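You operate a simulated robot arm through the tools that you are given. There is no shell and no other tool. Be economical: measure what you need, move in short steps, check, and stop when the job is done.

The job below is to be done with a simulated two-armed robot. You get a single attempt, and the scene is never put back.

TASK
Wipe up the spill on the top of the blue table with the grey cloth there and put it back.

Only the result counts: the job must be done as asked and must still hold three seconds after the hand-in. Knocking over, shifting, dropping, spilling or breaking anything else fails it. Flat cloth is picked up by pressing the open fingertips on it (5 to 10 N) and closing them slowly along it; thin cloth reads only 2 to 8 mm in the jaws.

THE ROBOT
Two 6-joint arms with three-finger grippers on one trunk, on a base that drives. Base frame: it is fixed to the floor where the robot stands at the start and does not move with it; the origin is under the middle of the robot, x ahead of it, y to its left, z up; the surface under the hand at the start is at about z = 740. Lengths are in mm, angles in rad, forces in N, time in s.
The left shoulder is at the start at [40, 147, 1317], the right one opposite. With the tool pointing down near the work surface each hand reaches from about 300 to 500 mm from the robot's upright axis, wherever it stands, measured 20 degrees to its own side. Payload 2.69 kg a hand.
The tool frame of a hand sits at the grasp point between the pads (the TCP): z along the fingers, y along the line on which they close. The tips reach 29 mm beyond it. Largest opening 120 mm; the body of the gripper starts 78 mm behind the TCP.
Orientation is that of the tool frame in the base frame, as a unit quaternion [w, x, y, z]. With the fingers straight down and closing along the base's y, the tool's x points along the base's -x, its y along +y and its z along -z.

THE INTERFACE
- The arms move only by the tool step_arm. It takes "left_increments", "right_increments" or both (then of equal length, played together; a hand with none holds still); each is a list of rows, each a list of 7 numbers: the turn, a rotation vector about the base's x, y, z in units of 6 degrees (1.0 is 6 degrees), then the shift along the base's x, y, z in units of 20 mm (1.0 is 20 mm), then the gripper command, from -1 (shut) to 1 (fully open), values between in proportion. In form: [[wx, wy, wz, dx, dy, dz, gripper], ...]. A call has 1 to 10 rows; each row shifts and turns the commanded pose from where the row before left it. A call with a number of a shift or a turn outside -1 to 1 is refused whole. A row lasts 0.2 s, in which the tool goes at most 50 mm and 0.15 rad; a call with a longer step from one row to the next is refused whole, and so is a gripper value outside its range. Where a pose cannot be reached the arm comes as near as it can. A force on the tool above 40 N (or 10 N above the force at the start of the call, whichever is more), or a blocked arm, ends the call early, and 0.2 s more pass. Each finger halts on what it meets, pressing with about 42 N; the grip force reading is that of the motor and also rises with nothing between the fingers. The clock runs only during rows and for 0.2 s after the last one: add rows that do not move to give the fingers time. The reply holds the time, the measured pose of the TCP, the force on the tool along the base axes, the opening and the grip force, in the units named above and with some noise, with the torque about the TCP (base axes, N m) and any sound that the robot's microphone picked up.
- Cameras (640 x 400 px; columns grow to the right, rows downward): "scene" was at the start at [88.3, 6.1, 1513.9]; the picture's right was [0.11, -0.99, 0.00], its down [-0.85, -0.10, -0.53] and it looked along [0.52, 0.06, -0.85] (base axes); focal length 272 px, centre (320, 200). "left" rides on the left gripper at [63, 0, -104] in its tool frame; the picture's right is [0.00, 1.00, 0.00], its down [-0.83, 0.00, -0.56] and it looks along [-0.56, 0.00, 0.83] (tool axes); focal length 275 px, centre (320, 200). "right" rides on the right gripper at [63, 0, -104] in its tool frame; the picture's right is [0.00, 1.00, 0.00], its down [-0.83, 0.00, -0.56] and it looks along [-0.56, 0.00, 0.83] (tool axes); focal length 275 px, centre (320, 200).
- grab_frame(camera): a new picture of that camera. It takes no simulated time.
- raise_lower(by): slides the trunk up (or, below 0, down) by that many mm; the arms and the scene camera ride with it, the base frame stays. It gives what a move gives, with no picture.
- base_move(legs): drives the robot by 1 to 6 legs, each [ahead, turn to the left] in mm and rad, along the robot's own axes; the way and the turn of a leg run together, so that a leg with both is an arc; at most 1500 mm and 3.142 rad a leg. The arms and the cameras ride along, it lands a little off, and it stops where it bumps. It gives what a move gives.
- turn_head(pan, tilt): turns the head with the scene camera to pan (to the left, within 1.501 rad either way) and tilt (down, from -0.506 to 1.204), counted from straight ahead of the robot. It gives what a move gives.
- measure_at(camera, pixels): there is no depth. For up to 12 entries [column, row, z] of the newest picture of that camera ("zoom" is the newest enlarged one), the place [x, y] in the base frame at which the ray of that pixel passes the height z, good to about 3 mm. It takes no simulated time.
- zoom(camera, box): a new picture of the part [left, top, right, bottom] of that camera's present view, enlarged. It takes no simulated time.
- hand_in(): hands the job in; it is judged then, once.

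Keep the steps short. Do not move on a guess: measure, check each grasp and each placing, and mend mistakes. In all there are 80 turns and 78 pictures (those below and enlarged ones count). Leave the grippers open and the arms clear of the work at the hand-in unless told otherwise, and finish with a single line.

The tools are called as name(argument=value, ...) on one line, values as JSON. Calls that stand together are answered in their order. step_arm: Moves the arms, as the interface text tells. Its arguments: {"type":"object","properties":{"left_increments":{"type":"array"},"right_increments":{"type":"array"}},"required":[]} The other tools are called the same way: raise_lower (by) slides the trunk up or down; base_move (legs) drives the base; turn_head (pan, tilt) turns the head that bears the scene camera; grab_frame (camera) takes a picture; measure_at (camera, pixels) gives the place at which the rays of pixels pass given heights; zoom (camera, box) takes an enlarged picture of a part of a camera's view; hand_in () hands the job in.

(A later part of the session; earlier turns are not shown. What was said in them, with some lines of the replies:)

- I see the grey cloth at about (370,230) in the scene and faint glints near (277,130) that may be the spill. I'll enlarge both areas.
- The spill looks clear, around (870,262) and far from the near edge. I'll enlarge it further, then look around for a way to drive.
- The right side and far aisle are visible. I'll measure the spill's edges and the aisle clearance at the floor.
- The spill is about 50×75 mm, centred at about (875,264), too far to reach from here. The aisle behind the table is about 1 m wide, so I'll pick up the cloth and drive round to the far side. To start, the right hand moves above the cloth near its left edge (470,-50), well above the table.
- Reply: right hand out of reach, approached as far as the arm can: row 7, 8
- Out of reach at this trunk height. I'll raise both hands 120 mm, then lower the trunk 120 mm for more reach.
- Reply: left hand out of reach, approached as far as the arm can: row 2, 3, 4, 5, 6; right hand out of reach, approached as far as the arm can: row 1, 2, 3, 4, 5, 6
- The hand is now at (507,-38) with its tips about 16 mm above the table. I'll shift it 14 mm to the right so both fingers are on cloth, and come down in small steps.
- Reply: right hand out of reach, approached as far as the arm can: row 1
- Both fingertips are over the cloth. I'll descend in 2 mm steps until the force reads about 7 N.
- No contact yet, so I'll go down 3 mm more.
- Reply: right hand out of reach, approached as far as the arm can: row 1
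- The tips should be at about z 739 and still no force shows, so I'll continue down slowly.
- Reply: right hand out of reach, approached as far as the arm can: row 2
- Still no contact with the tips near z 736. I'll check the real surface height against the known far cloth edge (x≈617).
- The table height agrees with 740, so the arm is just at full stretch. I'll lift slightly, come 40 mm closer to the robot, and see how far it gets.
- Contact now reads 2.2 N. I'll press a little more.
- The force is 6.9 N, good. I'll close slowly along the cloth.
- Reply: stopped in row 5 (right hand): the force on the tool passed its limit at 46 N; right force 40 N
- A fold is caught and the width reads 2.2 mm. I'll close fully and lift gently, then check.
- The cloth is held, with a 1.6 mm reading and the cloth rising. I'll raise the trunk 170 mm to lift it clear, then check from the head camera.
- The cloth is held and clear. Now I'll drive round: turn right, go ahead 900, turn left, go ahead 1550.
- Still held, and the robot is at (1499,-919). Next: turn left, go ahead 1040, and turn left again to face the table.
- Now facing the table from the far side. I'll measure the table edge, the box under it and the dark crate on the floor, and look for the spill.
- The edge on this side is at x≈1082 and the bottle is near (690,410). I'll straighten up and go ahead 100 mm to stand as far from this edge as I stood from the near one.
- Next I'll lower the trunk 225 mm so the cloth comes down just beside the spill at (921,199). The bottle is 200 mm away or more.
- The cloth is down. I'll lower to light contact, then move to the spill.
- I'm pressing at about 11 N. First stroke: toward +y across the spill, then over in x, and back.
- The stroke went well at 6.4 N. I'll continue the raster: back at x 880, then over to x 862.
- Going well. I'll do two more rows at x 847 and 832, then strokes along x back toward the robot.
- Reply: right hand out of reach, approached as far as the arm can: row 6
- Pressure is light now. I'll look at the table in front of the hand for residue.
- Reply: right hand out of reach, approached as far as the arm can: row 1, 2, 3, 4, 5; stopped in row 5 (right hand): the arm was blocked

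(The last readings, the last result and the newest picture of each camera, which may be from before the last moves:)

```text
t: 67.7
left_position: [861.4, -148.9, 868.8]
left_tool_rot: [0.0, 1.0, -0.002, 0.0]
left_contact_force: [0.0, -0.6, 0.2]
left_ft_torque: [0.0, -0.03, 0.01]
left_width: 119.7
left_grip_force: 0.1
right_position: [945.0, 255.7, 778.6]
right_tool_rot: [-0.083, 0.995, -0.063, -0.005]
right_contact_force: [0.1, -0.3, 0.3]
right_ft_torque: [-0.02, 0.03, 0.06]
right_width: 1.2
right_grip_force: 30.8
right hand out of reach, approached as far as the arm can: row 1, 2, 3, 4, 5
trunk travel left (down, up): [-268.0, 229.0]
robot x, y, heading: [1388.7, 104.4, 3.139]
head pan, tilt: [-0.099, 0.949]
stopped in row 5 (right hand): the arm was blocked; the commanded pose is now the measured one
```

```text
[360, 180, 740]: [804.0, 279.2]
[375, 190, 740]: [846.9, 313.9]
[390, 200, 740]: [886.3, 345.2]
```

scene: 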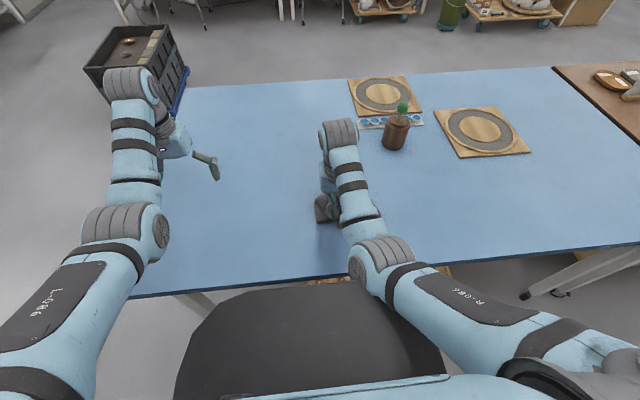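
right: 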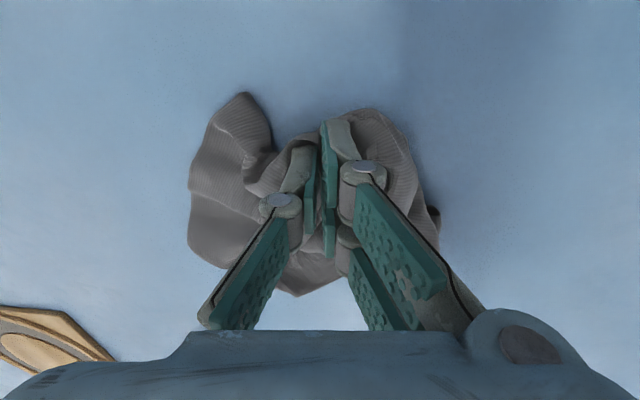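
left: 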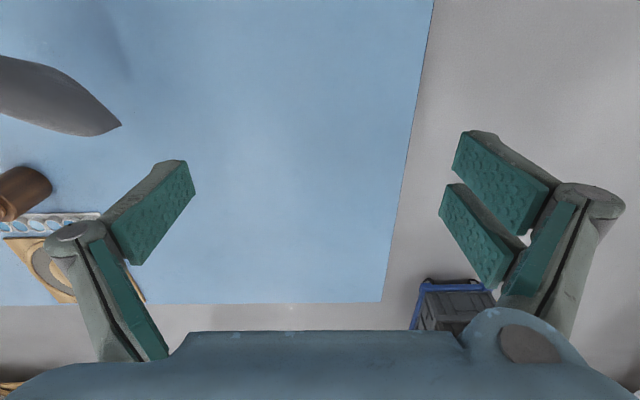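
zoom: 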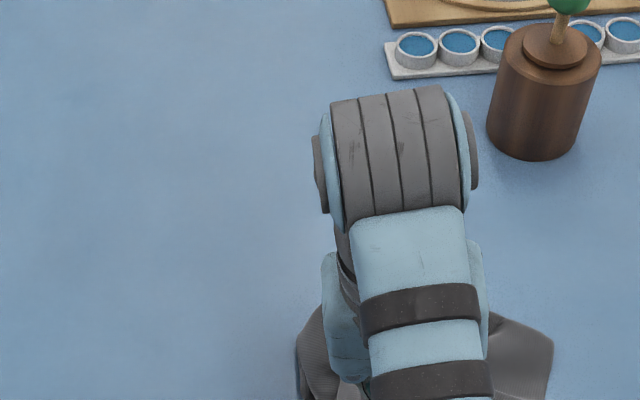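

The arm hit its inner limit at this trunk height and there was no harm. I'll raise the trunk 225 to lift the cloth off and inspect the table.

raise_lower(by=225)

grab_frame(camera="right")

grab_frame(camera="left")

grab_frame(camera="scene")

```text
t: 70.1
left_position: [861.2, -147.7, 1093.5]
left_tool_rot: [0.0, 1.0, -0.002, -0.001]
left_contact_force: [1.1, 0.4, -0.4]
left_ft_torque: [0.0, 0.02, -0.02]
left_width: 120.1
left_grip_force: 0.0
right_position: [946.3, 255.4, 1002.7]
right_tool_rot: [-0.083, 0.995, -0.061, -0.004]
right_contact_force: [0.3, -0.8, -0.3]
right_ft_torque: [0.01, 0.02, 0.0]
right_width: 1.5
right_grip_force: 31.2
trunk travel left (down, up): [-493.0, 4.0]
robot x, y, heading: [1385.1, 107.6, 3.138]
head pan, tilt: [-0.099, 0.949]
```

```text
50 pictures are left
```

right: 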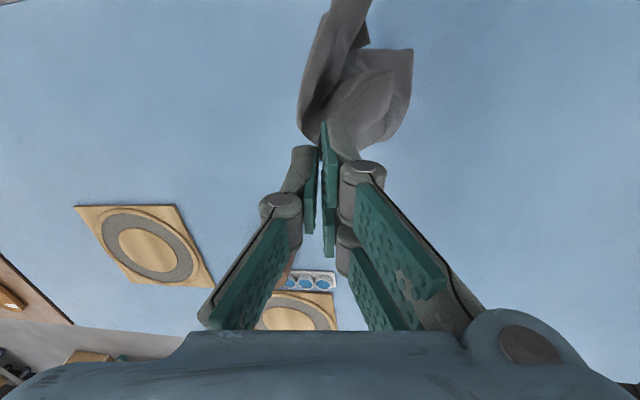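

```text
49 pictures are left
```

left: 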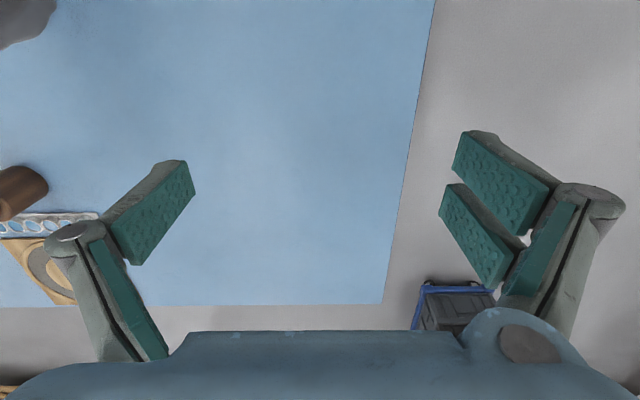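

```text
48 pictures are left
```

scene: 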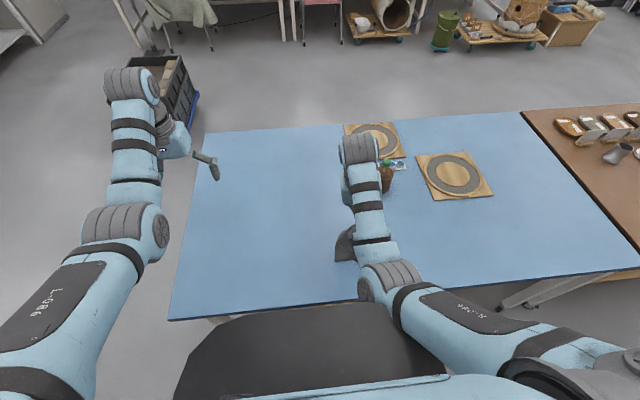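

The arm hides the spill spot. I'll turn the base left 0.4 so that the arm swings aside, and look.

base_move(legs=[[0, 0.4]])

turn_head(pan=-0.7, tilt=0.95)

grab_frame(camera="scene")

```text
t: 71.7
left_position: [1000.3, -330.4, 1092.7]
left_tool_rot: [0.001, 0.981, 0.196, 0.002]
left_contact_force: [0.8, 0.6, 0.1]
left_ft_torque: [-0.06, 0.06, 0.01]
left_width: 120.0
left_grip_force: 0.1
right_position: [921.0, 74.3, 1002.1]
right_tool_rot: [-0.081, 0.987, 0.135, -0.02]
right_contact_force: [-0.5, -0.2, 0.4]
right_ft_torque: [-0.01, 0.0, -0.01]
right_width: 1.2
right_grip_force: 30.4
trunk travel left (down, up): [-493.0, 4.0]
robot x, y, heading: [1387.6, 104.7, -2.744]
head pan, tilt: [-0.099, 0.949]
```

```text
t: 72.7
left_position: [1000.6, -331.5, 1093.4]
left_tool_rot: [0.0, 0.981, 0.196, 0.001]
left_contact_force: [-0.7, -0.7, -0.1]
left_ft_torque: [0.01, 0.0, 0.0]
left_width: 120.1
left_grip_force: 0.0
right_position: [922.6, 73.3, 1002.9]
right_tool_rot: [-0.082, 0.987, 0.135, -0.02]
right_contact_force: [0.8, 0.7, -0.5]
right_ft_torque: [0.03, 0.02, -0.02]
right_width: 1.4
right_grip_force: 31.1
trunk travel left (down, up): [-493.0, 4.0]
robot x, y, heading: [1382.3, 104.2, -2.745]
head pan, tilt: [-0.7, 0.949]
```

```text
47 pictures are left
```

scene: 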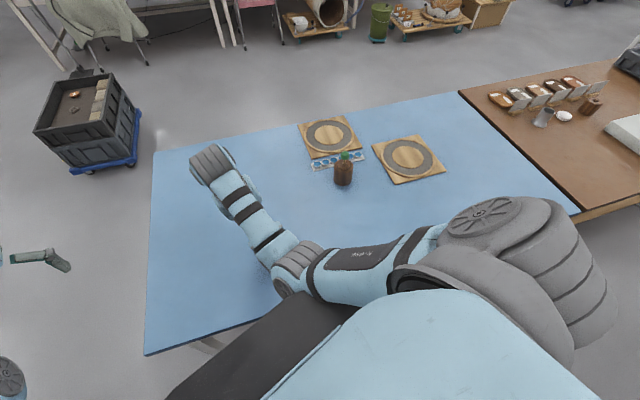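

measure_at(camera="scene", pixels=[[300, 215, 740], [320, 220, 740], [290, 225, 740], [310, 235, 740]])

zoom(camera="scene", box=[250, 180, 370, 255])

```text
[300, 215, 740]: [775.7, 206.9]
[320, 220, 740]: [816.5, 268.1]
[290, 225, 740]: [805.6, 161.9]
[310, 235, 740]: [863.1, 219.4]
```

```text
5.33 times, centred on (310, 218) of scene
```

zoom: 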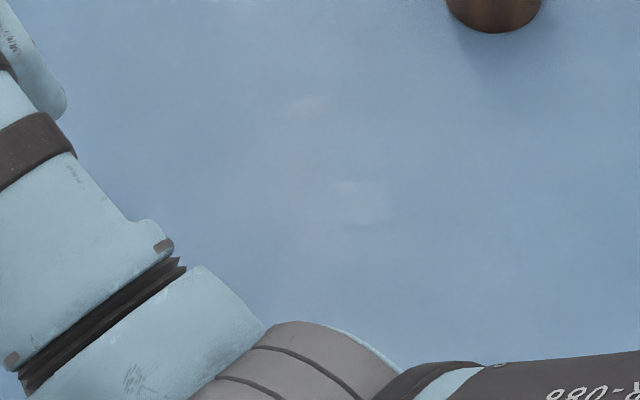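

Nothing remains at (875,264), which is about zoom (384,304). But two faint patches show at zoom (308,106) and (360,200). I'll enlarge and measure them to tell residue from reflections.

zoom(camera="scene", box=[290, 190, 346, 225])

measure_at(camera="scene", pixels=[[308, 200, 740], [312, 214, 740], [323, 221, 740], [317, 218, 740], [323, 238, 740]])

```text
11.43 times, centred on (318, 208) of scene
```

zoom: 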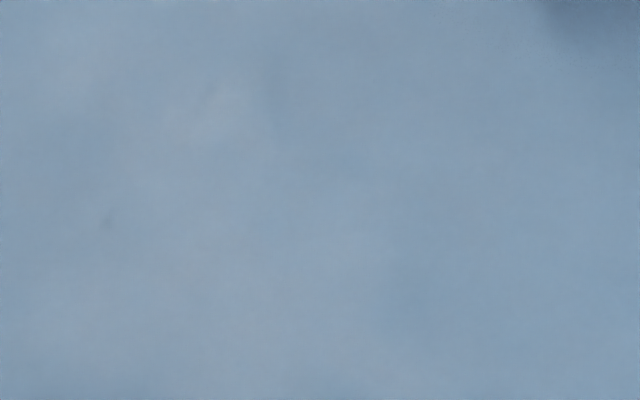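

```text
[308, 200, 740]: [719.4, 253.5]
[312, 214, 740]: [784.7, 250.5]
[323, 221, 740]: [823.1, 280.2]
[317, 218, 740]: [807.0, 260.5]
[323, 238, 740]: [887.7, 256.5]
```

These look like soft reflections. To check, I'll change the viewpoint by backing off 150 mm along the heading and looking again. Real residue would keep its coordinates.

base_move(legs=[[-150, 0]])

grab_frame(camera="scene")

zoom(camera="scene", box=[250, 130, 410, 230])

measure_at(camera="scene", pixels=[[308, 180, 740], [317, 190, 740], [323, 200, 740], [330, 210, 740]])

```text
t: 74.0
left_position: [1136.3, -274.5, 1091.6]
left_tool_rot: [-0.001, 0.981, 0.195, 0.003]
left_contact_force: [-0.4, -1.0, 0.0]
left_ft_torque: [0.02, -0.03, 0.0]
left_width: 119.4
left_grip_force: 0.0
right_position: [1059.3, 130.9, 1001.1]
right_tool_rot: [-0.082, 0.987, 0.135, -0.018]
right_contact_force: [-0.3, -0.5, 0.3]
right_ft_torque: [0.0, -0.02, 0.0]
right_width: 1.2
right_grip_force: 30.7
trunk travel left (down, up): [-493.0, 4.0]
robot x, y, heading: [1526.7, 167.6, -2.744]
head pan, tilt: [-0.7, 0.949]
```

```text
44 pictures are left
```

scene: 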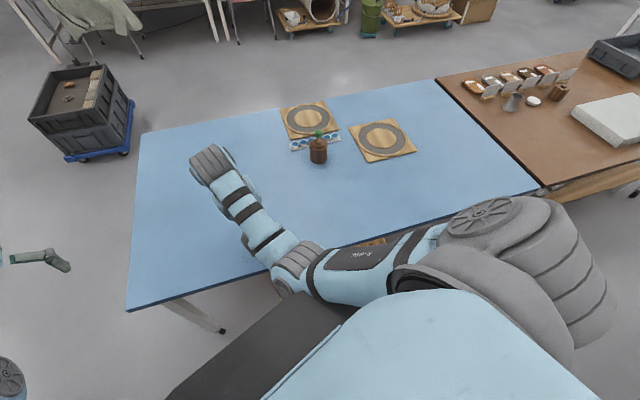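

```text
4.00 times, centred on (330, 180) of scene
```

zoom: 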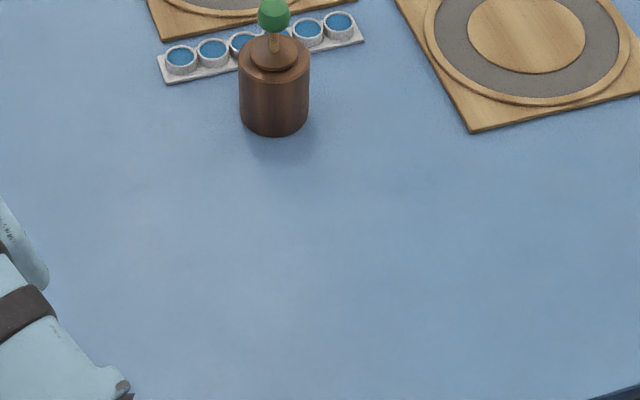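

```text
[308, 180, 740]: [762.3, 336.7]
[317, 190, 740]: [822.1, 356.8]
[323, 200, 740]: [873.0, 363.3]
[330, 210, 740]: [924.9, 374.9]
```

zoom(camera="scene", box=[270, 175, 334, 215])

measure_at(camera="scene", pixels=[[300, 208, 740], [292, 187, 740], [302, 200, 740], [320, 202, 740]])

```text
10.00 times, centred on (302, 195) of scene
```

zoom: 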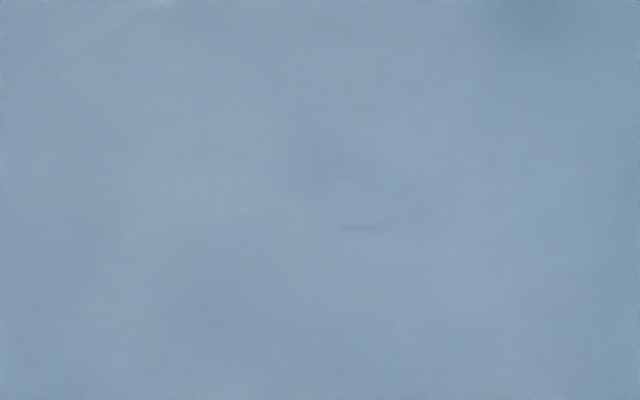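

```text
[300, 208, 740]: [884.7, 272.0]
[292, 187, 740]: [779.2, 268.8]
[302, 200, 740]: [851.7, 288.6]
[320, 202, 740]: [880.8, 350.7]
```

No outlined patch or glint remains from either viewpoint, so the spill is wiped. I'll retrace the route with the cloth held: turn to face -y, go ahead 1087, turn left, reverse 1527.

base_move(legs=[[0, 1.173], [1087, 0], [0, 1.571]])

```text
t: 86.4
left_position: [2043.6, -656.3, 1094.3]
left_tool_rot: [-0.001, -0.009, 1.0, 0.001]
left_contact_force: [0.4, 0.7, 0.1]
left_ft_torque: [-0.01, 0.0, -0.01]
left_width: 119.8
left_grip_force: 0.0
right_position: [1968.1, -1063.3, 1000.9]
right_tool_rot: [0.004, 0.052, 0.995, -0.084]
right_contact_force: [0.3, -0.4, 0.1]
right_ft_torque: [-0.01, 0.01, 0.0]
right_width: 1.3
right_grip_force: 30.9
trunk travel left (down, up): [-493.0, 4.0]
robot x, y, heading: [1524.7, -924.7, 0.02]
head pan, tilt: [-0.7, 0.949]
```

base_move(legs=[[0, -0.02], [-1500, 0], [-22, 0], [0, -1.571]])

```text
t: 98.4
left_position: [262.2, -1438.8, 1092.5]
left_tool_rot: [0.0, 0.709, 0.706, 0.0]
left_contact_force: [-0.7, -1.1, 0.0]
left_ft_torque: [0.0, -0.01, 0.0]
left_width: 120.0
left_grip_force: 0.1
right_position: [-142.5, -1353.8, 1002.1]
right_tool_rot: [-0.057, 0.748, 0.658, -0.062]
right_contact_force: [0.0, 0.1, -0.2]
right_ft_torque: [0.02, 0.03, -0.01]
right_width: 1.3
right_grip_force: 30.6
trunk travel left (down, up): [-493.0, 4.0]
robot x, y, heading: [7.2, -914.8, -1.575]
head pan, tilt: [-0.7, 0.949]
```

Now I'll reverse to y≈+90, so the right hand works further to its own side when laying the cloth, and turn to face the table.

base_move(legs=[[-1005, 0], [0, 1.575]])

turn_head(pan=-0.1, tilt=1.0)

grab_frame(camera="scene")

grab_frame(camera="right")

```text
t: 107.4
left_position: [535.4, 336.8, 1093.0]
left_tool_rot: [-0.001, 0.003, 1.0, 0.0]
left_contact_force: [0.0, -0.9, -0.4]
left_ft_torque: [0.0, 0.01, -0.01]
left_width: 120.1
left_grip_force: 0.0
right_position: [449.9, -68.5, 1001.9]
right_tool_rot: [0.003, 0.065, 0.994, -0.085]
right_contact_force: [0.4, -0.5, -0.5]
right_ft_torque: [0.0, -0.03, -0.02]
right_width: 0.8
right_grip_force: 30.4
trunk travel left (down, up): [-493.0, 4.0]
robot x, y, heading: [9.2, 85.7, -0.011]
head pan, tilt: [-0.7, 0.949]
```

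```text
t: 108.4
left_position: [535.6, 335.5, 1092.5]
left_tool_rot: [0.0, 0.003, 1.0, 0.001]
left_contact_force: [-0.4, -0.2, -0.6]
left_ft_torque: [0.02, -0.01, 0.01]
left_width: 119.9
left_grip_force: 0.1
right_position: [449.9, -68.9, 1001.7]
right_tool_rot: [0.003, 0.065, 0.994, -0.085]
right_contact_force: [-0.1, 0.1, -0.3]
right_ft_torque: [-0.02, -0.03, -0.03]
right_width: 1.0
right_grip_force: 30.6
trunk travel left (down, up): [-493.0, 4.0]
robot x, y, heading: [12.1, 84.8, -0.012]
head pan, tilt: [-0.099, 1.0]
```

```text
41 pictures are left
```

scene: 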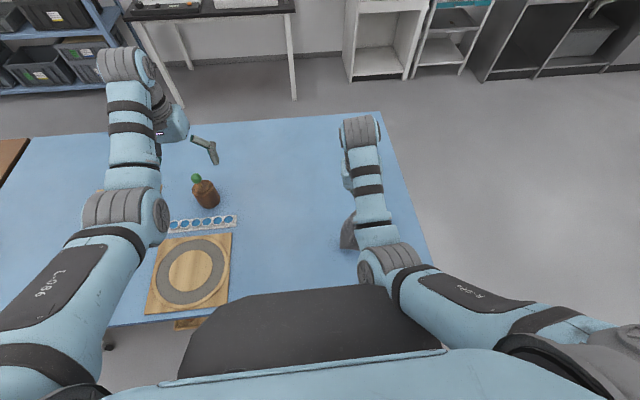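

```text
40 pictures are left
```

right: 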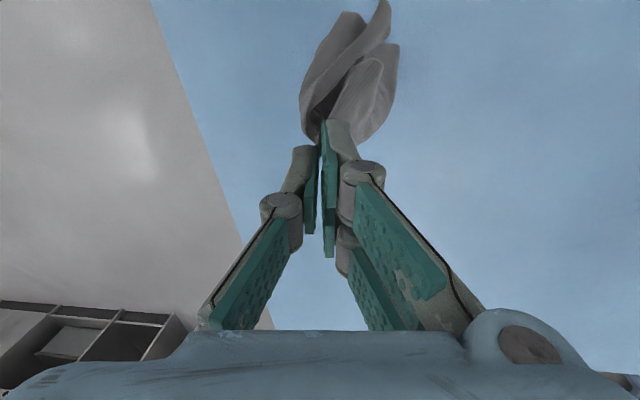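

Still held. I'll check the spill spot from this side, then move the high hand to y≈-220 while straightening its tilt, ready to lay the cloth from right to left.

zoom(camera="scene", box=[210, 125, 290, 175])

measure_at(camera="scene", pixels=[[250, 150, 740], [240, 158, 740], [260, 160, 740]])

step_arm(right_increments=[[0.54, 0, 0.41, 0.2, -0.8, 0, -1], [0.54, 0, 0.41, 0.2, -0.8, 0, -1], [0.54, 0, 0.41, 0.2, -0.8, 0, -1], [0, 0, 0, 0, -0.8, 0, -1], [0, 0, 0, 0, -0.8, 0, -1], [0, 0, 0, 0, -0.8, 0, -1], [0, 0, 0, 0, -0.8, 0, -1], [0, 0, 0, 0, -0.8, 0, -1], [0, 0, 0, 0, -0.8, 0, -1], [0, 0, 0, 0, 0, 0, -1]])

```text
8.00 times, centred on (250, 150) of scene
```

zoom: 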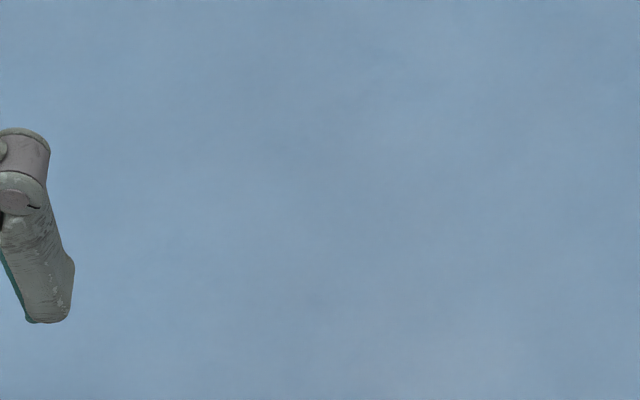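

```text
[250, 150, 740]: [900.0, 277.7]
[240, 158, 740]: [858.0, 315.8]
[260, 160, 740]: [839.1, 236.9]
```

```text
t: 110.6
left_position: [536.5, 336.5, 1093.7]
left_tool_rot: [0.0, 0.003, 1.0, 0.001]
left_contact_force: [0.2, 0.4, 0.1]
left_ft_torque: [0.02, 0.0, 0.0]
left_width: 120.0
left_grip_force: 0.1
right_position: [465.7, -212.1, 997.7]
right_tool_rot: [0.003, 0.001, 1.0, 0.0]
right_contact_force: [0.3, 0.0, -0.2]
right_ft_torque: [0.0, -0.03, -0.03]
right_width: 1.3
right_grip_force: 30.8
right hand out of reach, approached as far as the arm can: row 1
trunk travel left (down, up): [-493.0, 4.0]
robot x, y, heading: [9.1, 86.3, -0.003]
head pan, tilt: [-0.099, 1.0]
```

The spill area is clean and the hand is at (466,-212,998), level. I'll lower the trunk 60 mm so the cloth's tail touches down.

raise_lower(by=-60)

grab_frame(camera="right")

grab_frame(camera="scene")

```text
t: 111.6
left_position: [535.1, 336.9, 1033.4]
left_tool_rot: [0.0, 0.003, 1.0, 0.001]
left_contact_force: [0.4, -0.9, -0.9]
left_ft_torque: [0.01, -0.01, 0.01]
left_width: 120.0
left_grip_force: 0.2
right_position: [464.2, -211.7, 938.1]
right_tool_rot: [0.002, 0.001, 1.0, 0.001]
right_contact_force: [0.7, -0.6, 0.2]
right_ft_torque: [0.01, 0.0, -0.01]
right_width: 1.5
right_grip_force: 30.9
trunk travel left (down, up): [-433.0, 64.0]
robot x, y, heading: [11.6, 85.0, -0.002]
head pan, tilt: [-0.099, 1.0]
```

```text
38 pictures are left
```

right: 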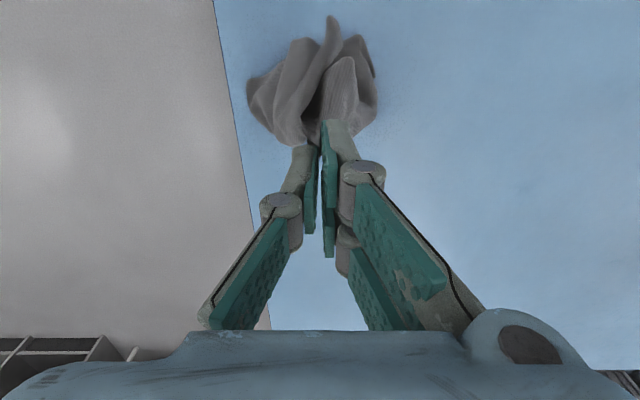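

```text
37 pictures are left
```

scene: 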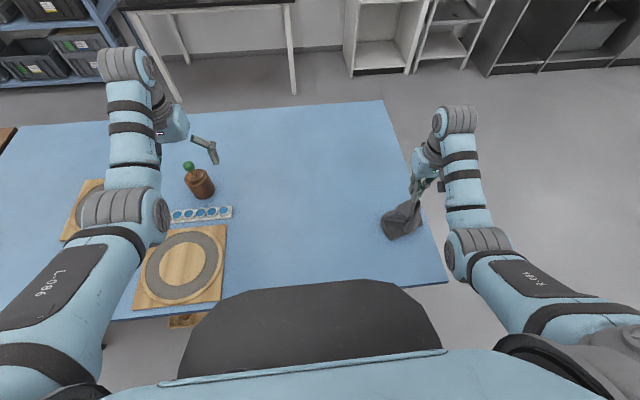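

The tail is touching the table. Now I'll lay the cloth, moving left and down together.

step_arm(right_increments=[[0, 0, 0, 0.05, 0.5, -0.8, -1], [0, 0, 0, 0.05, 0.6, -0.8, -1], [0, 0, 0, 0.05, 0.7, -0.8, -1], [0, 0, 0, 0.05, 0.8, -0.8, -1], [0, 0, 0, 0, 0.8, -0.8, -1], [0, 0, 0, 0, 0.8, -0.8, -1], [0, 0, 0, 0, 0.9, -0.8, -1], [0, 0, 0, 0, 0.9, -0.8, -1], [0, 0, 0, 0, 0.9, -0.7, -1], [0, 0, 0, 0, 0.7, -0.6, -1]])

grab_frame(camera="right")

grab_frame(camera="scene")

```text
t: 113.8
left_position: [535.4, 336.6, 1033.4]
left_tool_rot: [0.0, 0.003, 1.0, 0.001]
left_contact_force: [-0.2, 0.0, 0.9]
left_ft_torque: [0.02, 0.0, 0.0]
left_width: 119.9
left_grip_force: 0.1
right_position: [469.6, -59.1, 783.9]
right_tool_rot: [0.003, -0.001, 1.0, -0.001]
right_contact_force: [-0.6, -0.4, -0.8]
right_ft_torque: [-0.01, 0.0, -0.01]
right_width: 1.3
right_grip_force: 30.5
trunk travel left (down, up): [-433.0, 64.0]
robot x, y, heading: [10.6, 80.2, -0.003]
head pan, tilt: [-0.099, 1.0]
```

```text
36 pictures are left
```

right: 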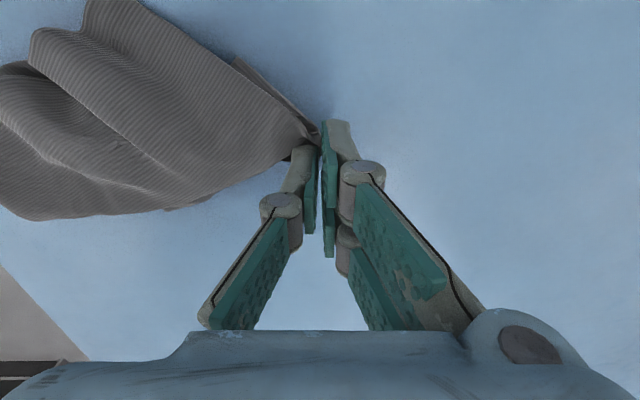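

```text
35 pictures are left
```

scene: 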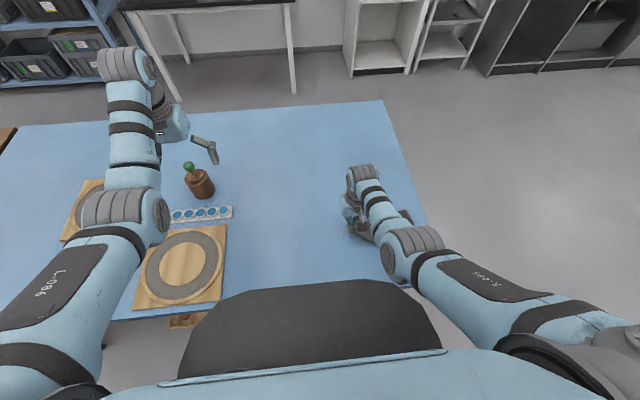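

The cloth is laid stretched out to the right. I'll lower the hand the last 14 mm and open it.

step_arm(right_increments=[[0, 0, 0, 0, 0.1, -0.4, -1], [0, 0, 0, 0, 0, -0.3, -1], [0, 0, 0, 0, 0, 0, -1], [0, 0, 0, 0, 0, 0, -0.7], [0, 0, 0, 0, 0, 0, -0.4], [0, 0, 0, 0, 0, 0, -0.4]])

step_arm(right_increments=[[0, 0, 0, 0, 0, 0.4, -0.4], [0, 0, 0, 0, 0, 0.8, -0.4], [0, 0, 0, 0, 0, 1, -0.4], [0, 0, 0, 0, 0, 1, -0.4], [0, 0, 0, 0, 0, 1, -0.4], [0, 0, 0, 0, 0, 1, -0.4]])

grab_frame(camera="right")

```text
t: 115.2
left_position: [534.4, 336.9, 1033.7]
left_tool_rot: [0.0, 0.002, 1.0, 0.001]
left_contact_force: [-0.2, 0.8, -0.5]
left_ft_torque: [0.02, -0.03, 0.03]
left_width: 120.0
left_grip_force: 0.2
right_position: [469.2, -58.0, 770.1]
right_tool_rot: [0.002, 0.001, 1.0, 0.0]
right_contact_force: [-0.3, 0.1, 1.8]
right_ft_torque: [0.0, 0.03, 0.01]
right_width: 35.8
right_grip_force: 0.0
trunk travel left (down, up): [-433.0, 64.0]
robot x, y, heading: [11.7, 85.8, -0.008]
head pan, tilt: [-0.099, 1.0]
```

```text
t: 116.6
left_position: [535.4, 338.1, 1034.2]
left_tool_rot: [-0.001, 0.003, 1.0, 0.0]
left_contact_force: [-0.1, 0.6, -0.6]
left_ft_torque: [-0.02, 0.02, 0.03]
left_width: 120.2
left_grip_force: 0.1
right_position: [469.8, -57.1, 875.0]
right_tool_rot: [0.003, 0.001, 1.0, -0.001]
right_contact_force: [-0.4, 0.2, 0.2]
right_ft_torque: [0.03, 0.01, -0.01]
right_width: 36.1
right_grip_force: 0.0
trunk travel left (down, up): [-433.0, 64.0]
robot x, y, heading: [4.4, 84.6, -0.012]
head pan, tilt: [-0.099, 1.0]
```

```text
34 pictures are left
```

right: 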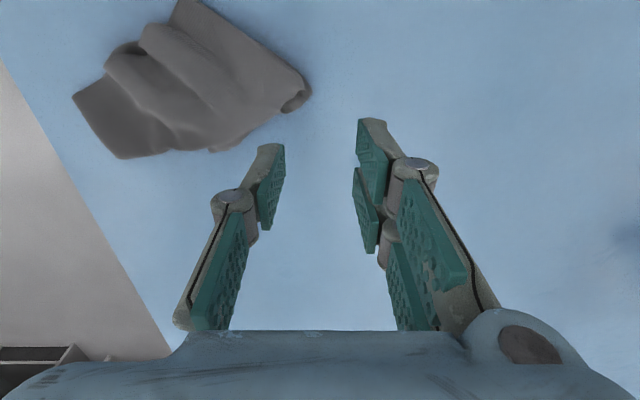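

measure_at(camera="right", pixels=[[73, 97, 740], [122, 158, 740], [310, 95, 750], [185, 0, 740], [215, 150, 740], [190, 85, 750]])

step_arm(right_increments=[[0, 0, 0, 0, 0, 1, 0], [0, 0, 0, 0, 0, 1, 0.5], [0, 0, 0, 0, 0, 1, 1], [0, 0, 0, 0.5, -0.5, 1, 1], [0, 0, 0, 0.5, -0.5, 0.5, 1]])

grab_frame(camera="right")

```text
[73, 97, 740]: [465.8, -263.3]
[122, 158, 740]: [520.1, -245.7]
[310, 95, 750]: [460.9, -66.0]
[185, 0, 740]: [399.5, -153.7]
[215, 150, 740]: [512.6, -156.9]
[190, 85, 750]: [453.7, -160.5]
```

```text
t: 117.8
left_position: [536.0, 335.7, 1033.4]
left_tool_rot: [0.0, 0.003, 1.0, 0.0]
left_contact_force: [-0.2, -0.7, -0.1]
left_ft_torque: [-0.01, 0.02, -0.02]
left_width: 119.8
left_grip_force: 0.1
right_position: [491.2, -78.4, 964.1]
right_tool_rot: [0.004, 0.001, 1.0, 0.001]
right_contact_force: [0.2, -0.3, 0.5]
right_ft_torque: [0.02, 0.0, 0.0]
right_width: 119.9
right_grip_force: 0.2
trunk travel left (down, up): [-433.0, 64.0]
robot x, y, heading: [11.4, 83.7, -0.008]
head pan, tilt: [-0.099, 1.0]
```

```text
33 pictures are left
```

right: 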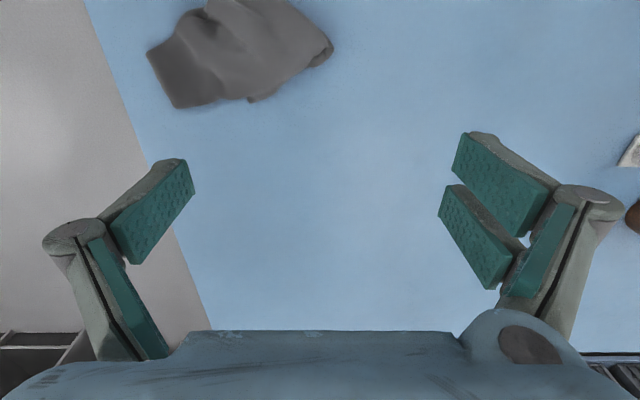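

The cloth lies at x 380–520, y -263 to -66, so its centre is about 50 mm right of where it was and it is bunched. I'd like it more central and spread. I'll see what the head camera shows.

zoom(camera="scene", box=[290, 150, 450, 290])

```text
2.86 times, centred on (370, 220) of scene
```

zoom: 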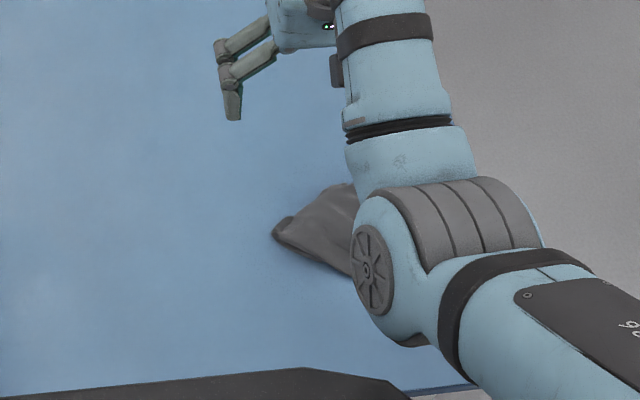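

I'll re-pinch the gathered left end at (453,-88) and drag the cloth about 30 mm forward and 45 mm left to centre it on its old place. First the trunk goes down 60, then the hand goes over that end with a 60 mm opening.

raise_lower(by=-60)

step_arm(right_increments=[[0, 0, 0, -0.4, -0.1, -1, 0], [0, 0, 0, -0.4, -0.1, -1, 0], [0, 0, 0, -0.4, -0.1, -1, 0], [0, 0, 0, -0.4, -0.1, -1, 0], [0, 0, 0, -0.4, -0.1, -1, 0], [0, 0, 0, 0, 0, 0, 0]])

grab_frame(camera="right")

```text
t: 118.8
left_position: [535.6, 335.4, 973.8]
left_tool_rot: [0.0, 0.002, 1.0, 0.0]
left_contact_force: [-0.2, -0.7, 0.5]
left_ft_torque: [-0.05, 0.02, -0.01]
left_width: 120.0
left_grip_force: 0.1
right_position: [489.7, -78.0, 903.5]
right_tool_rot: [0.003, 0.001, 1.0, 0.0]
right_contact_force: [0.2, -0.2, 0.3]
right_ft_torque: [0.01, 0.0, -0.02]
right_width: 120.1
right_grip_force: 0.1
trunk travel left (down, up): [-373.0, 124.0]
robot x, y, heading: [10.1, 86.2, -0.005]
head pan, tilt: [-0.099, 1.0]
```

```text
t: 120.2
left_position: [535.0, 335.6, 972.4]
left_tool_rot: [0.0, 0.003, 1.0, 0.001]
left_contact_force: [-0.3, 0.0, -0.3]
left_ft_torque: [-0.01, -0.03, -0.04]
left_width: 120.0
left_grip_force: 0.0
right_position: [450.8, -87.1, 803.2]
right_tool_rot: [0.003, 0.001, 1.0, -0.001]
right_contact_force: [-0.6, 0.4, 0.2]
right_ft_torque: [0.01, 0.0, 0.01]
right_width: 59.9
right_grip_force: 0.1
trunk travel left (down, up): [-373.0, 124.0]
robot x, y, heading: [10.9, 83.6, -0.013]
head pan, tilt: [-0.099, 1.0]
```

```text
31 pictures are left
```

right: 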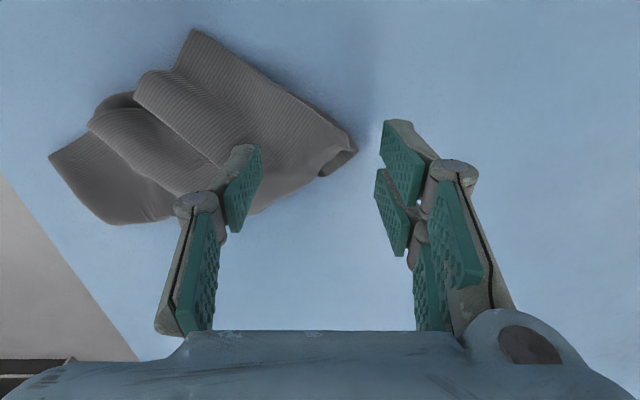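

measure_at(camera="right", pixels=[[48, 158, 740], [108, 224, 740], [193, 30, 740], [355, 150, 750], [250, 210, 740], [130, 95, 745], [320, 176, 745]])

```text
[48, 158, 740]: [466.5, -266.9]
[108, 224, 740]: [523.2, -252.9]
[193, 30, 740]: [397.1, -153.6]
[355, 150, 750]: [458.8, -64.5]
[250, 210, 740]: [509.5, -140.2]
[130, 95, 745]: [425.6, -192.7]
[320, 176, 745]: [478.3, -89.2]
```

I'll descend to contact at this end of the cloth.

step_arm(right_increments=[[0, 0, 0, 0.1, -0.2, -0.6, 0], [0, 0, 0, 0, 0, -0.6, 0], [0, 0, 0, 0, 0, -0.5, 0], [0, 0, 0, 0, 0, -0.2, 0], [0, 0, 0, 0, 0, 0, 0]])

```text
t: 121.4
left_position: [533.4, 336.9, 974.0]
left_tool_rot: [0.002, 0.003, 1.0, 0.0]
left_contact_force: [0.8, -0.4, 1.5]
left_ft_torque: [0.03, 0.04, 0.01]
left_width: 119.9
left_grip_force: 0.1
right_position: [451.9, -88.2, 767.6]
right_tool_rot: [0.005, 0.0, 1.0, 0.004]
right_contact_force: [-1.0, 13.1, 27.8]
right_ft_torque: [1.01, 0.55, -0.24]
right_width: 57.1
right_grip_force: 13.9
trunk travel left (down, up): [-373.0, 124.0]
robot x, y, heading: [8.8, 86.1, -0.002]
head pan, tilt: [-0.099, 1.0]
```

That's 28 N on the folds, too much. I'll ease up 4 mm and close slowly.

step_arm(right_increments=[[0, 0, 0, 0, 0, 0.2, 0], [0, 0, 0, 0, 0, 0, -0.15], [0, 0, 0, 0, 0, 0.03, -0.3], [0, 0, 0, 0, 0, 0.03, -0.45], [0, 0, 0, 0, 0, 0.05, -0.6], [0, 0, 0, 0, 0, 0.05, -0.75], [0, 0, 0, 0, 0, 0, -0.9], [0, 0, 0, 0, 0, 0, -1], [0, 0, 0, 0, 0, 0, -1]])

grab_frame(camera="right")

```text
t: 123.4
left_position: [535.4, 336.1, 972.3]
left_tool_rot: [0.001, 0.003, 1.0, 0.001]
left_contact_force: [1.0, 0.3, -0.4]
left_ft_torque: [0.01, 0.03, -0.02]
left_width: 120.2
left_grip_force: 0.0
right_position: [453.1, -91.3, 772.6]
right_tool_rot: [0.003, 0.0, 1.0, 0.0]
right_contact_force: [-0.5, -0.3, 0.6]
right_ft_torque: [0.0, -0.02, 0.0]
right_width: 3.9
right_grip_force: 32.4
trunk travel left (down, up): [-373.0, 124.0]
robot x, y, heading: [13.1, 85.7, -0.01]
head pan, tilt: [-0.099, 1.0]
```

```text
30 pictures are left
```

right: 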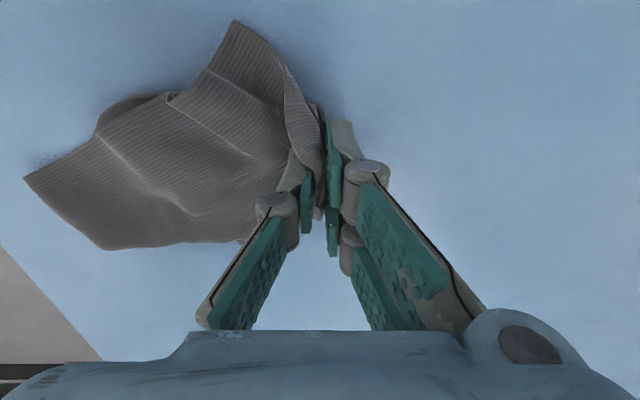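

Gripped at 3.9 mm. I'll drag it with almost no lift, about 20 mm forward and 58 mm left.

step_arm(right_increments=[[0, 0, 0, 0.1, 0.3, 0.1, -1], [0, 0, 0, 0.2, 0.5, 0.1, -1], [0, 0, 0, 0.2, 0.5, 0, -1], [0, 0, 0, 0.2, 0.5, 0, -1], [0, 0, 0, 0.2, 0.5, 0, -1], [0, 0, 0, 0.1, 0.6, 0, -1], [0, 0, 0, 0, 0, 0, -1]])

grab_frame(camera="right")

```text
t: 125.0
left_position: [535.6, 336.5, 973.3]
left_tool_rot: [0.0, 0.003, 1.0, 0.001]
left_contact_force: [0.7, -0.1, -0.6]
left_ft_torque: [0.05, 0.01, -0.03]
left_width: 120.0
left_grip_force: 0.1
right_position: [471.7, -34.6, 777.1]
right_tool_rot: [0.004, 0.001, 1.0, 0.0]
right_contact_force: [0.5, -1.2, -0.8]
right_ft_torque: [0.0, -0.02, -0.01]
right_width: 4.2
right_grip_force: 33.3
trunk travel left (down, up): [-373.0, 124.0]
robot x, y, heading: [11.4, 85.9, -0.007]
head pan, tilt: [-0.099, 1.0]
```

```text
29 pictures are left
```

right: 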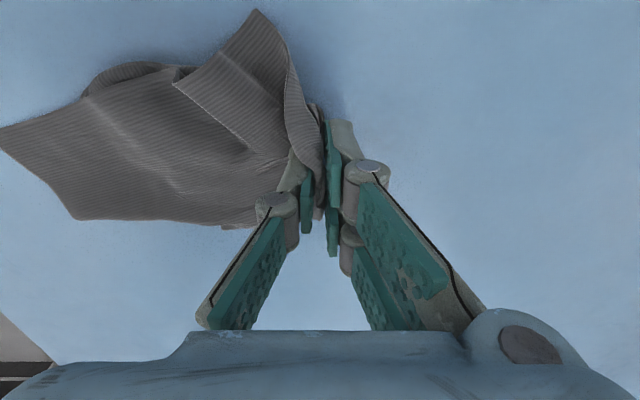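

measure_at(camera="right", pixels=[[2, 135, 740], [75, 218, 740], [255, 12, 740], [90, 85, 740], [230, 226, 740], [320, 150, 750]])

```text
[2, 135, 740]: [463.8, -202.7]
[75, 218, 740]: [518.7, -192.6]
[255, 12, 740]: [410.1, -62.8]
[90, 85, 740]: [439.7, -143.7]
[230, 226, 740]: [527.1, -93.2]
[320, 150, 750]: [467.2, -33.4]
```

The cloth now spans y -203 to -25 and x 410–527, centred at about (475,-115), its original centre. I'll lower slightly, release, and rise.

step_arm(right_increments=[[0, 0, 0, 0, 0, -0.2, -1], [0, 0, 0, 0, 0, 0, -0.8], [0, 0, 0, 0, 0, 0, -0.5], [0, 0, 0, 0, 0, 0, -0.4], [0, 0, 0, 0, 0, 0.3, -0.4], [0, 0, 0, 0, 0, 0.7, -0.4], [0, 0, 0, 0, 0, 1, -0.4], [0, 0, 0, 0, 0, 1, -0.4], [0, 0, 0, 0, 0, 1, 0], [0, 0, 0, 0, 0, 1, 1]])

grab_frame(camera="right")

```text
t: 127.2
left_position: [535.1, 336.4, 972.8]
left_tool_rot: [0.0, 0.003, 1.0, 0.001]
left_contact_force: [0.5, -0.5, 0.4]
left_ft_torque: [0.04, 0.04, 0.01]
left_width: 120.2
left_grip_force: 0.1
right_position: [472.0, -34.3, 872.8]
right_tool_rot: [0.004, 0.001, 1.0, 0.0]
right_contact_force: [0.5, 1.2, -0.1]
right_ft_torque: [-0.01, -0.01, 0.02]
right_width: 118.5
right_grip_force: 0.0
trunk travel left (down, up): [-373.0, 124.0]
robot x, y, heading: [8.8, 86.4, -0.014]
head pan, tilt: [-0.099, 1.0]
```

```text
28 pictures are left
```

right: 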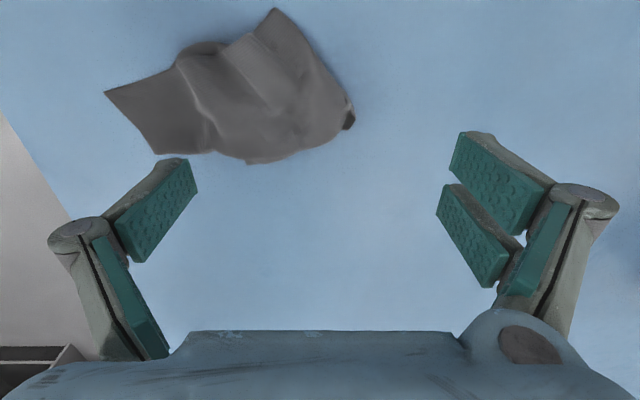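

The cloth is released in its old place. I'll raise the trunk to bring the arms clear, then check the table a last time.

raise_lower(by=120)

turn_head(pan=0.1, tilt=1.0)

grab_frame(camera="scene")

measure_at(camera="scene", pixels=[[290, 130, 740], [300, 140, 740], [320, 140, 740]])

zoom(camera="left", box=[180, 180, 460, 330])

```text
t: 128.7
left_position: [535.9, 336.3, 1093.8]
left_tool_rot: [0.0, 0.002, 1.0, 0.001]
left_contact_force: [-0.5, -0.1, -0.4]
left_ft_torque: [0.0, 0.02, 0.0]
left_width: 120.0
left_grip_force: 0.1
right_position: [471.4, -34.6, 992.6]
right_tool_rot: [0.003, 0.001, 1.0, 0.0]
right_contact_force: [0.1, 1.2, -0.4]
right_ft_torque: [0.01, 0.01, 0.01]
right_width: 119.8
right_grip_force: 0.0
trunk travel left (down, up): [-493.0, 4.0]
robot x, y, heading: [10.8, 83.0, -0.01]
head pan, tilt: [-0.099, 1.0]
```

```text
t: 129.4
left_position: [535.8, 336.6, 1093.5]
left_tool_rot: [0.0, 0.003, 1.0, 0.001]
left_contact_force: [-0.1, -0.2, 0.2]
left_ft_torque: [-0.02, 0.01, 0.01]
left_width: 120.2
left_grip_force: 0.1
right_position: [472.2, -33.3, 993.4]
right_tool_rot: [0.004, 0.001, 1.0, 0.0]
right_contact_force: [-0.2, 0.8, -0.3]
right_ft_torque: [0.03, 0.02, -0.01]
right_width: 120.2
right_grip_force: 0.1
trunk travel left (down, up): [-493.0, 4.0]
robot x, y, heading: [8.7, 89.3, -0.007]
head pan, tilt: [0.099, 1.0]
```

```text
27 pictures are left
```

scene: 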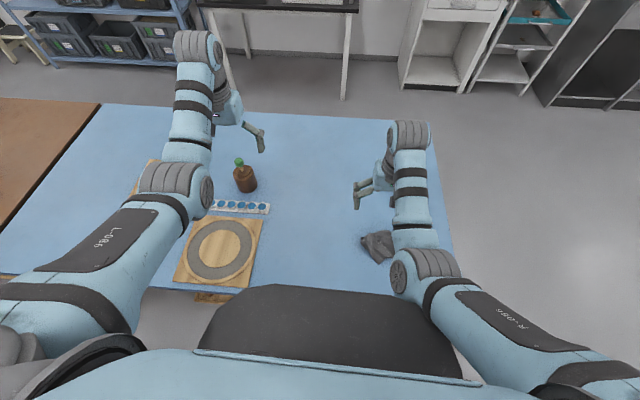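

```text
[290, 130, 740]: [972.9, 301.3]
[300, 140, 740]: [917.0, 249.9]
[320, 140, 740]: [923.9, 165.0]
```

```text
2.29 times, centred on (320, 255) of left
```

zoom: 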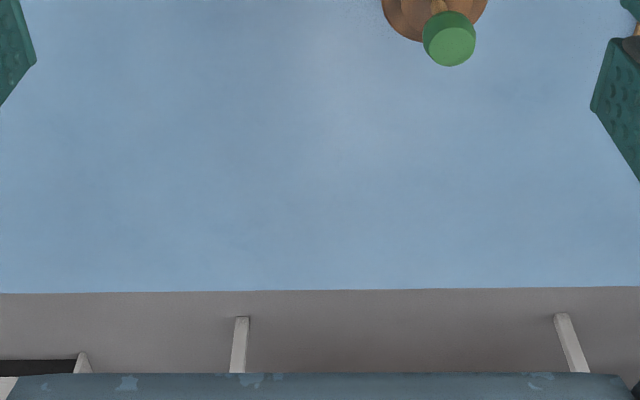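

zoom(camera="scene", box=[265, 125, 345, 175])

zoom(camera="left", box=[200, 215, 328, 295])

measure_at(camera="zoom", pixels=[[320, 200, 740], [500, 200, 740], [400, 150, 740]])

```text
8.00 times, centred on (305, 150) of scene
```

zoom: 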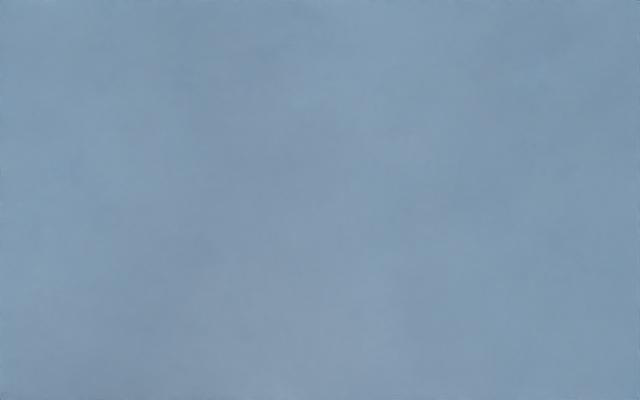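

```text
5.00 times, centred on (264, 255) of left
```

zoom: 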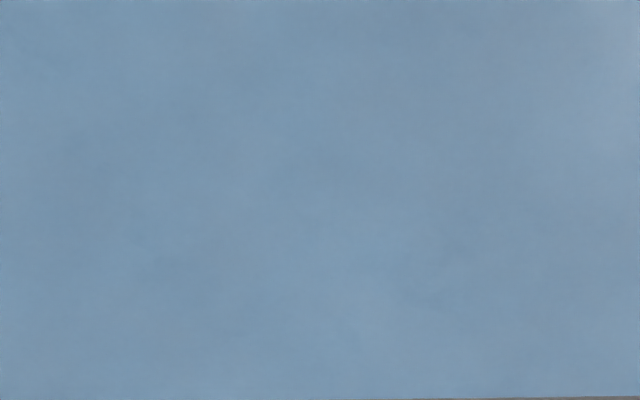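

```text
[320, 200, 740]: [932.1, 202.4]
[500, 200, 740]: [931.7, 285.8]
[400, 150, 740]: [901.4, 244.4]
```

The spot is clean from every view, and the cloth is back with its centre on its original place. Nothing else was moved, both grippers are open and the arms are clear. Handing in.

hand_in()

```text
The job is handed in.
```

The spill is wiped up and the cloth is back on the blue table, centred on its original spot but lying bunched rather than flat; the job is handed in.
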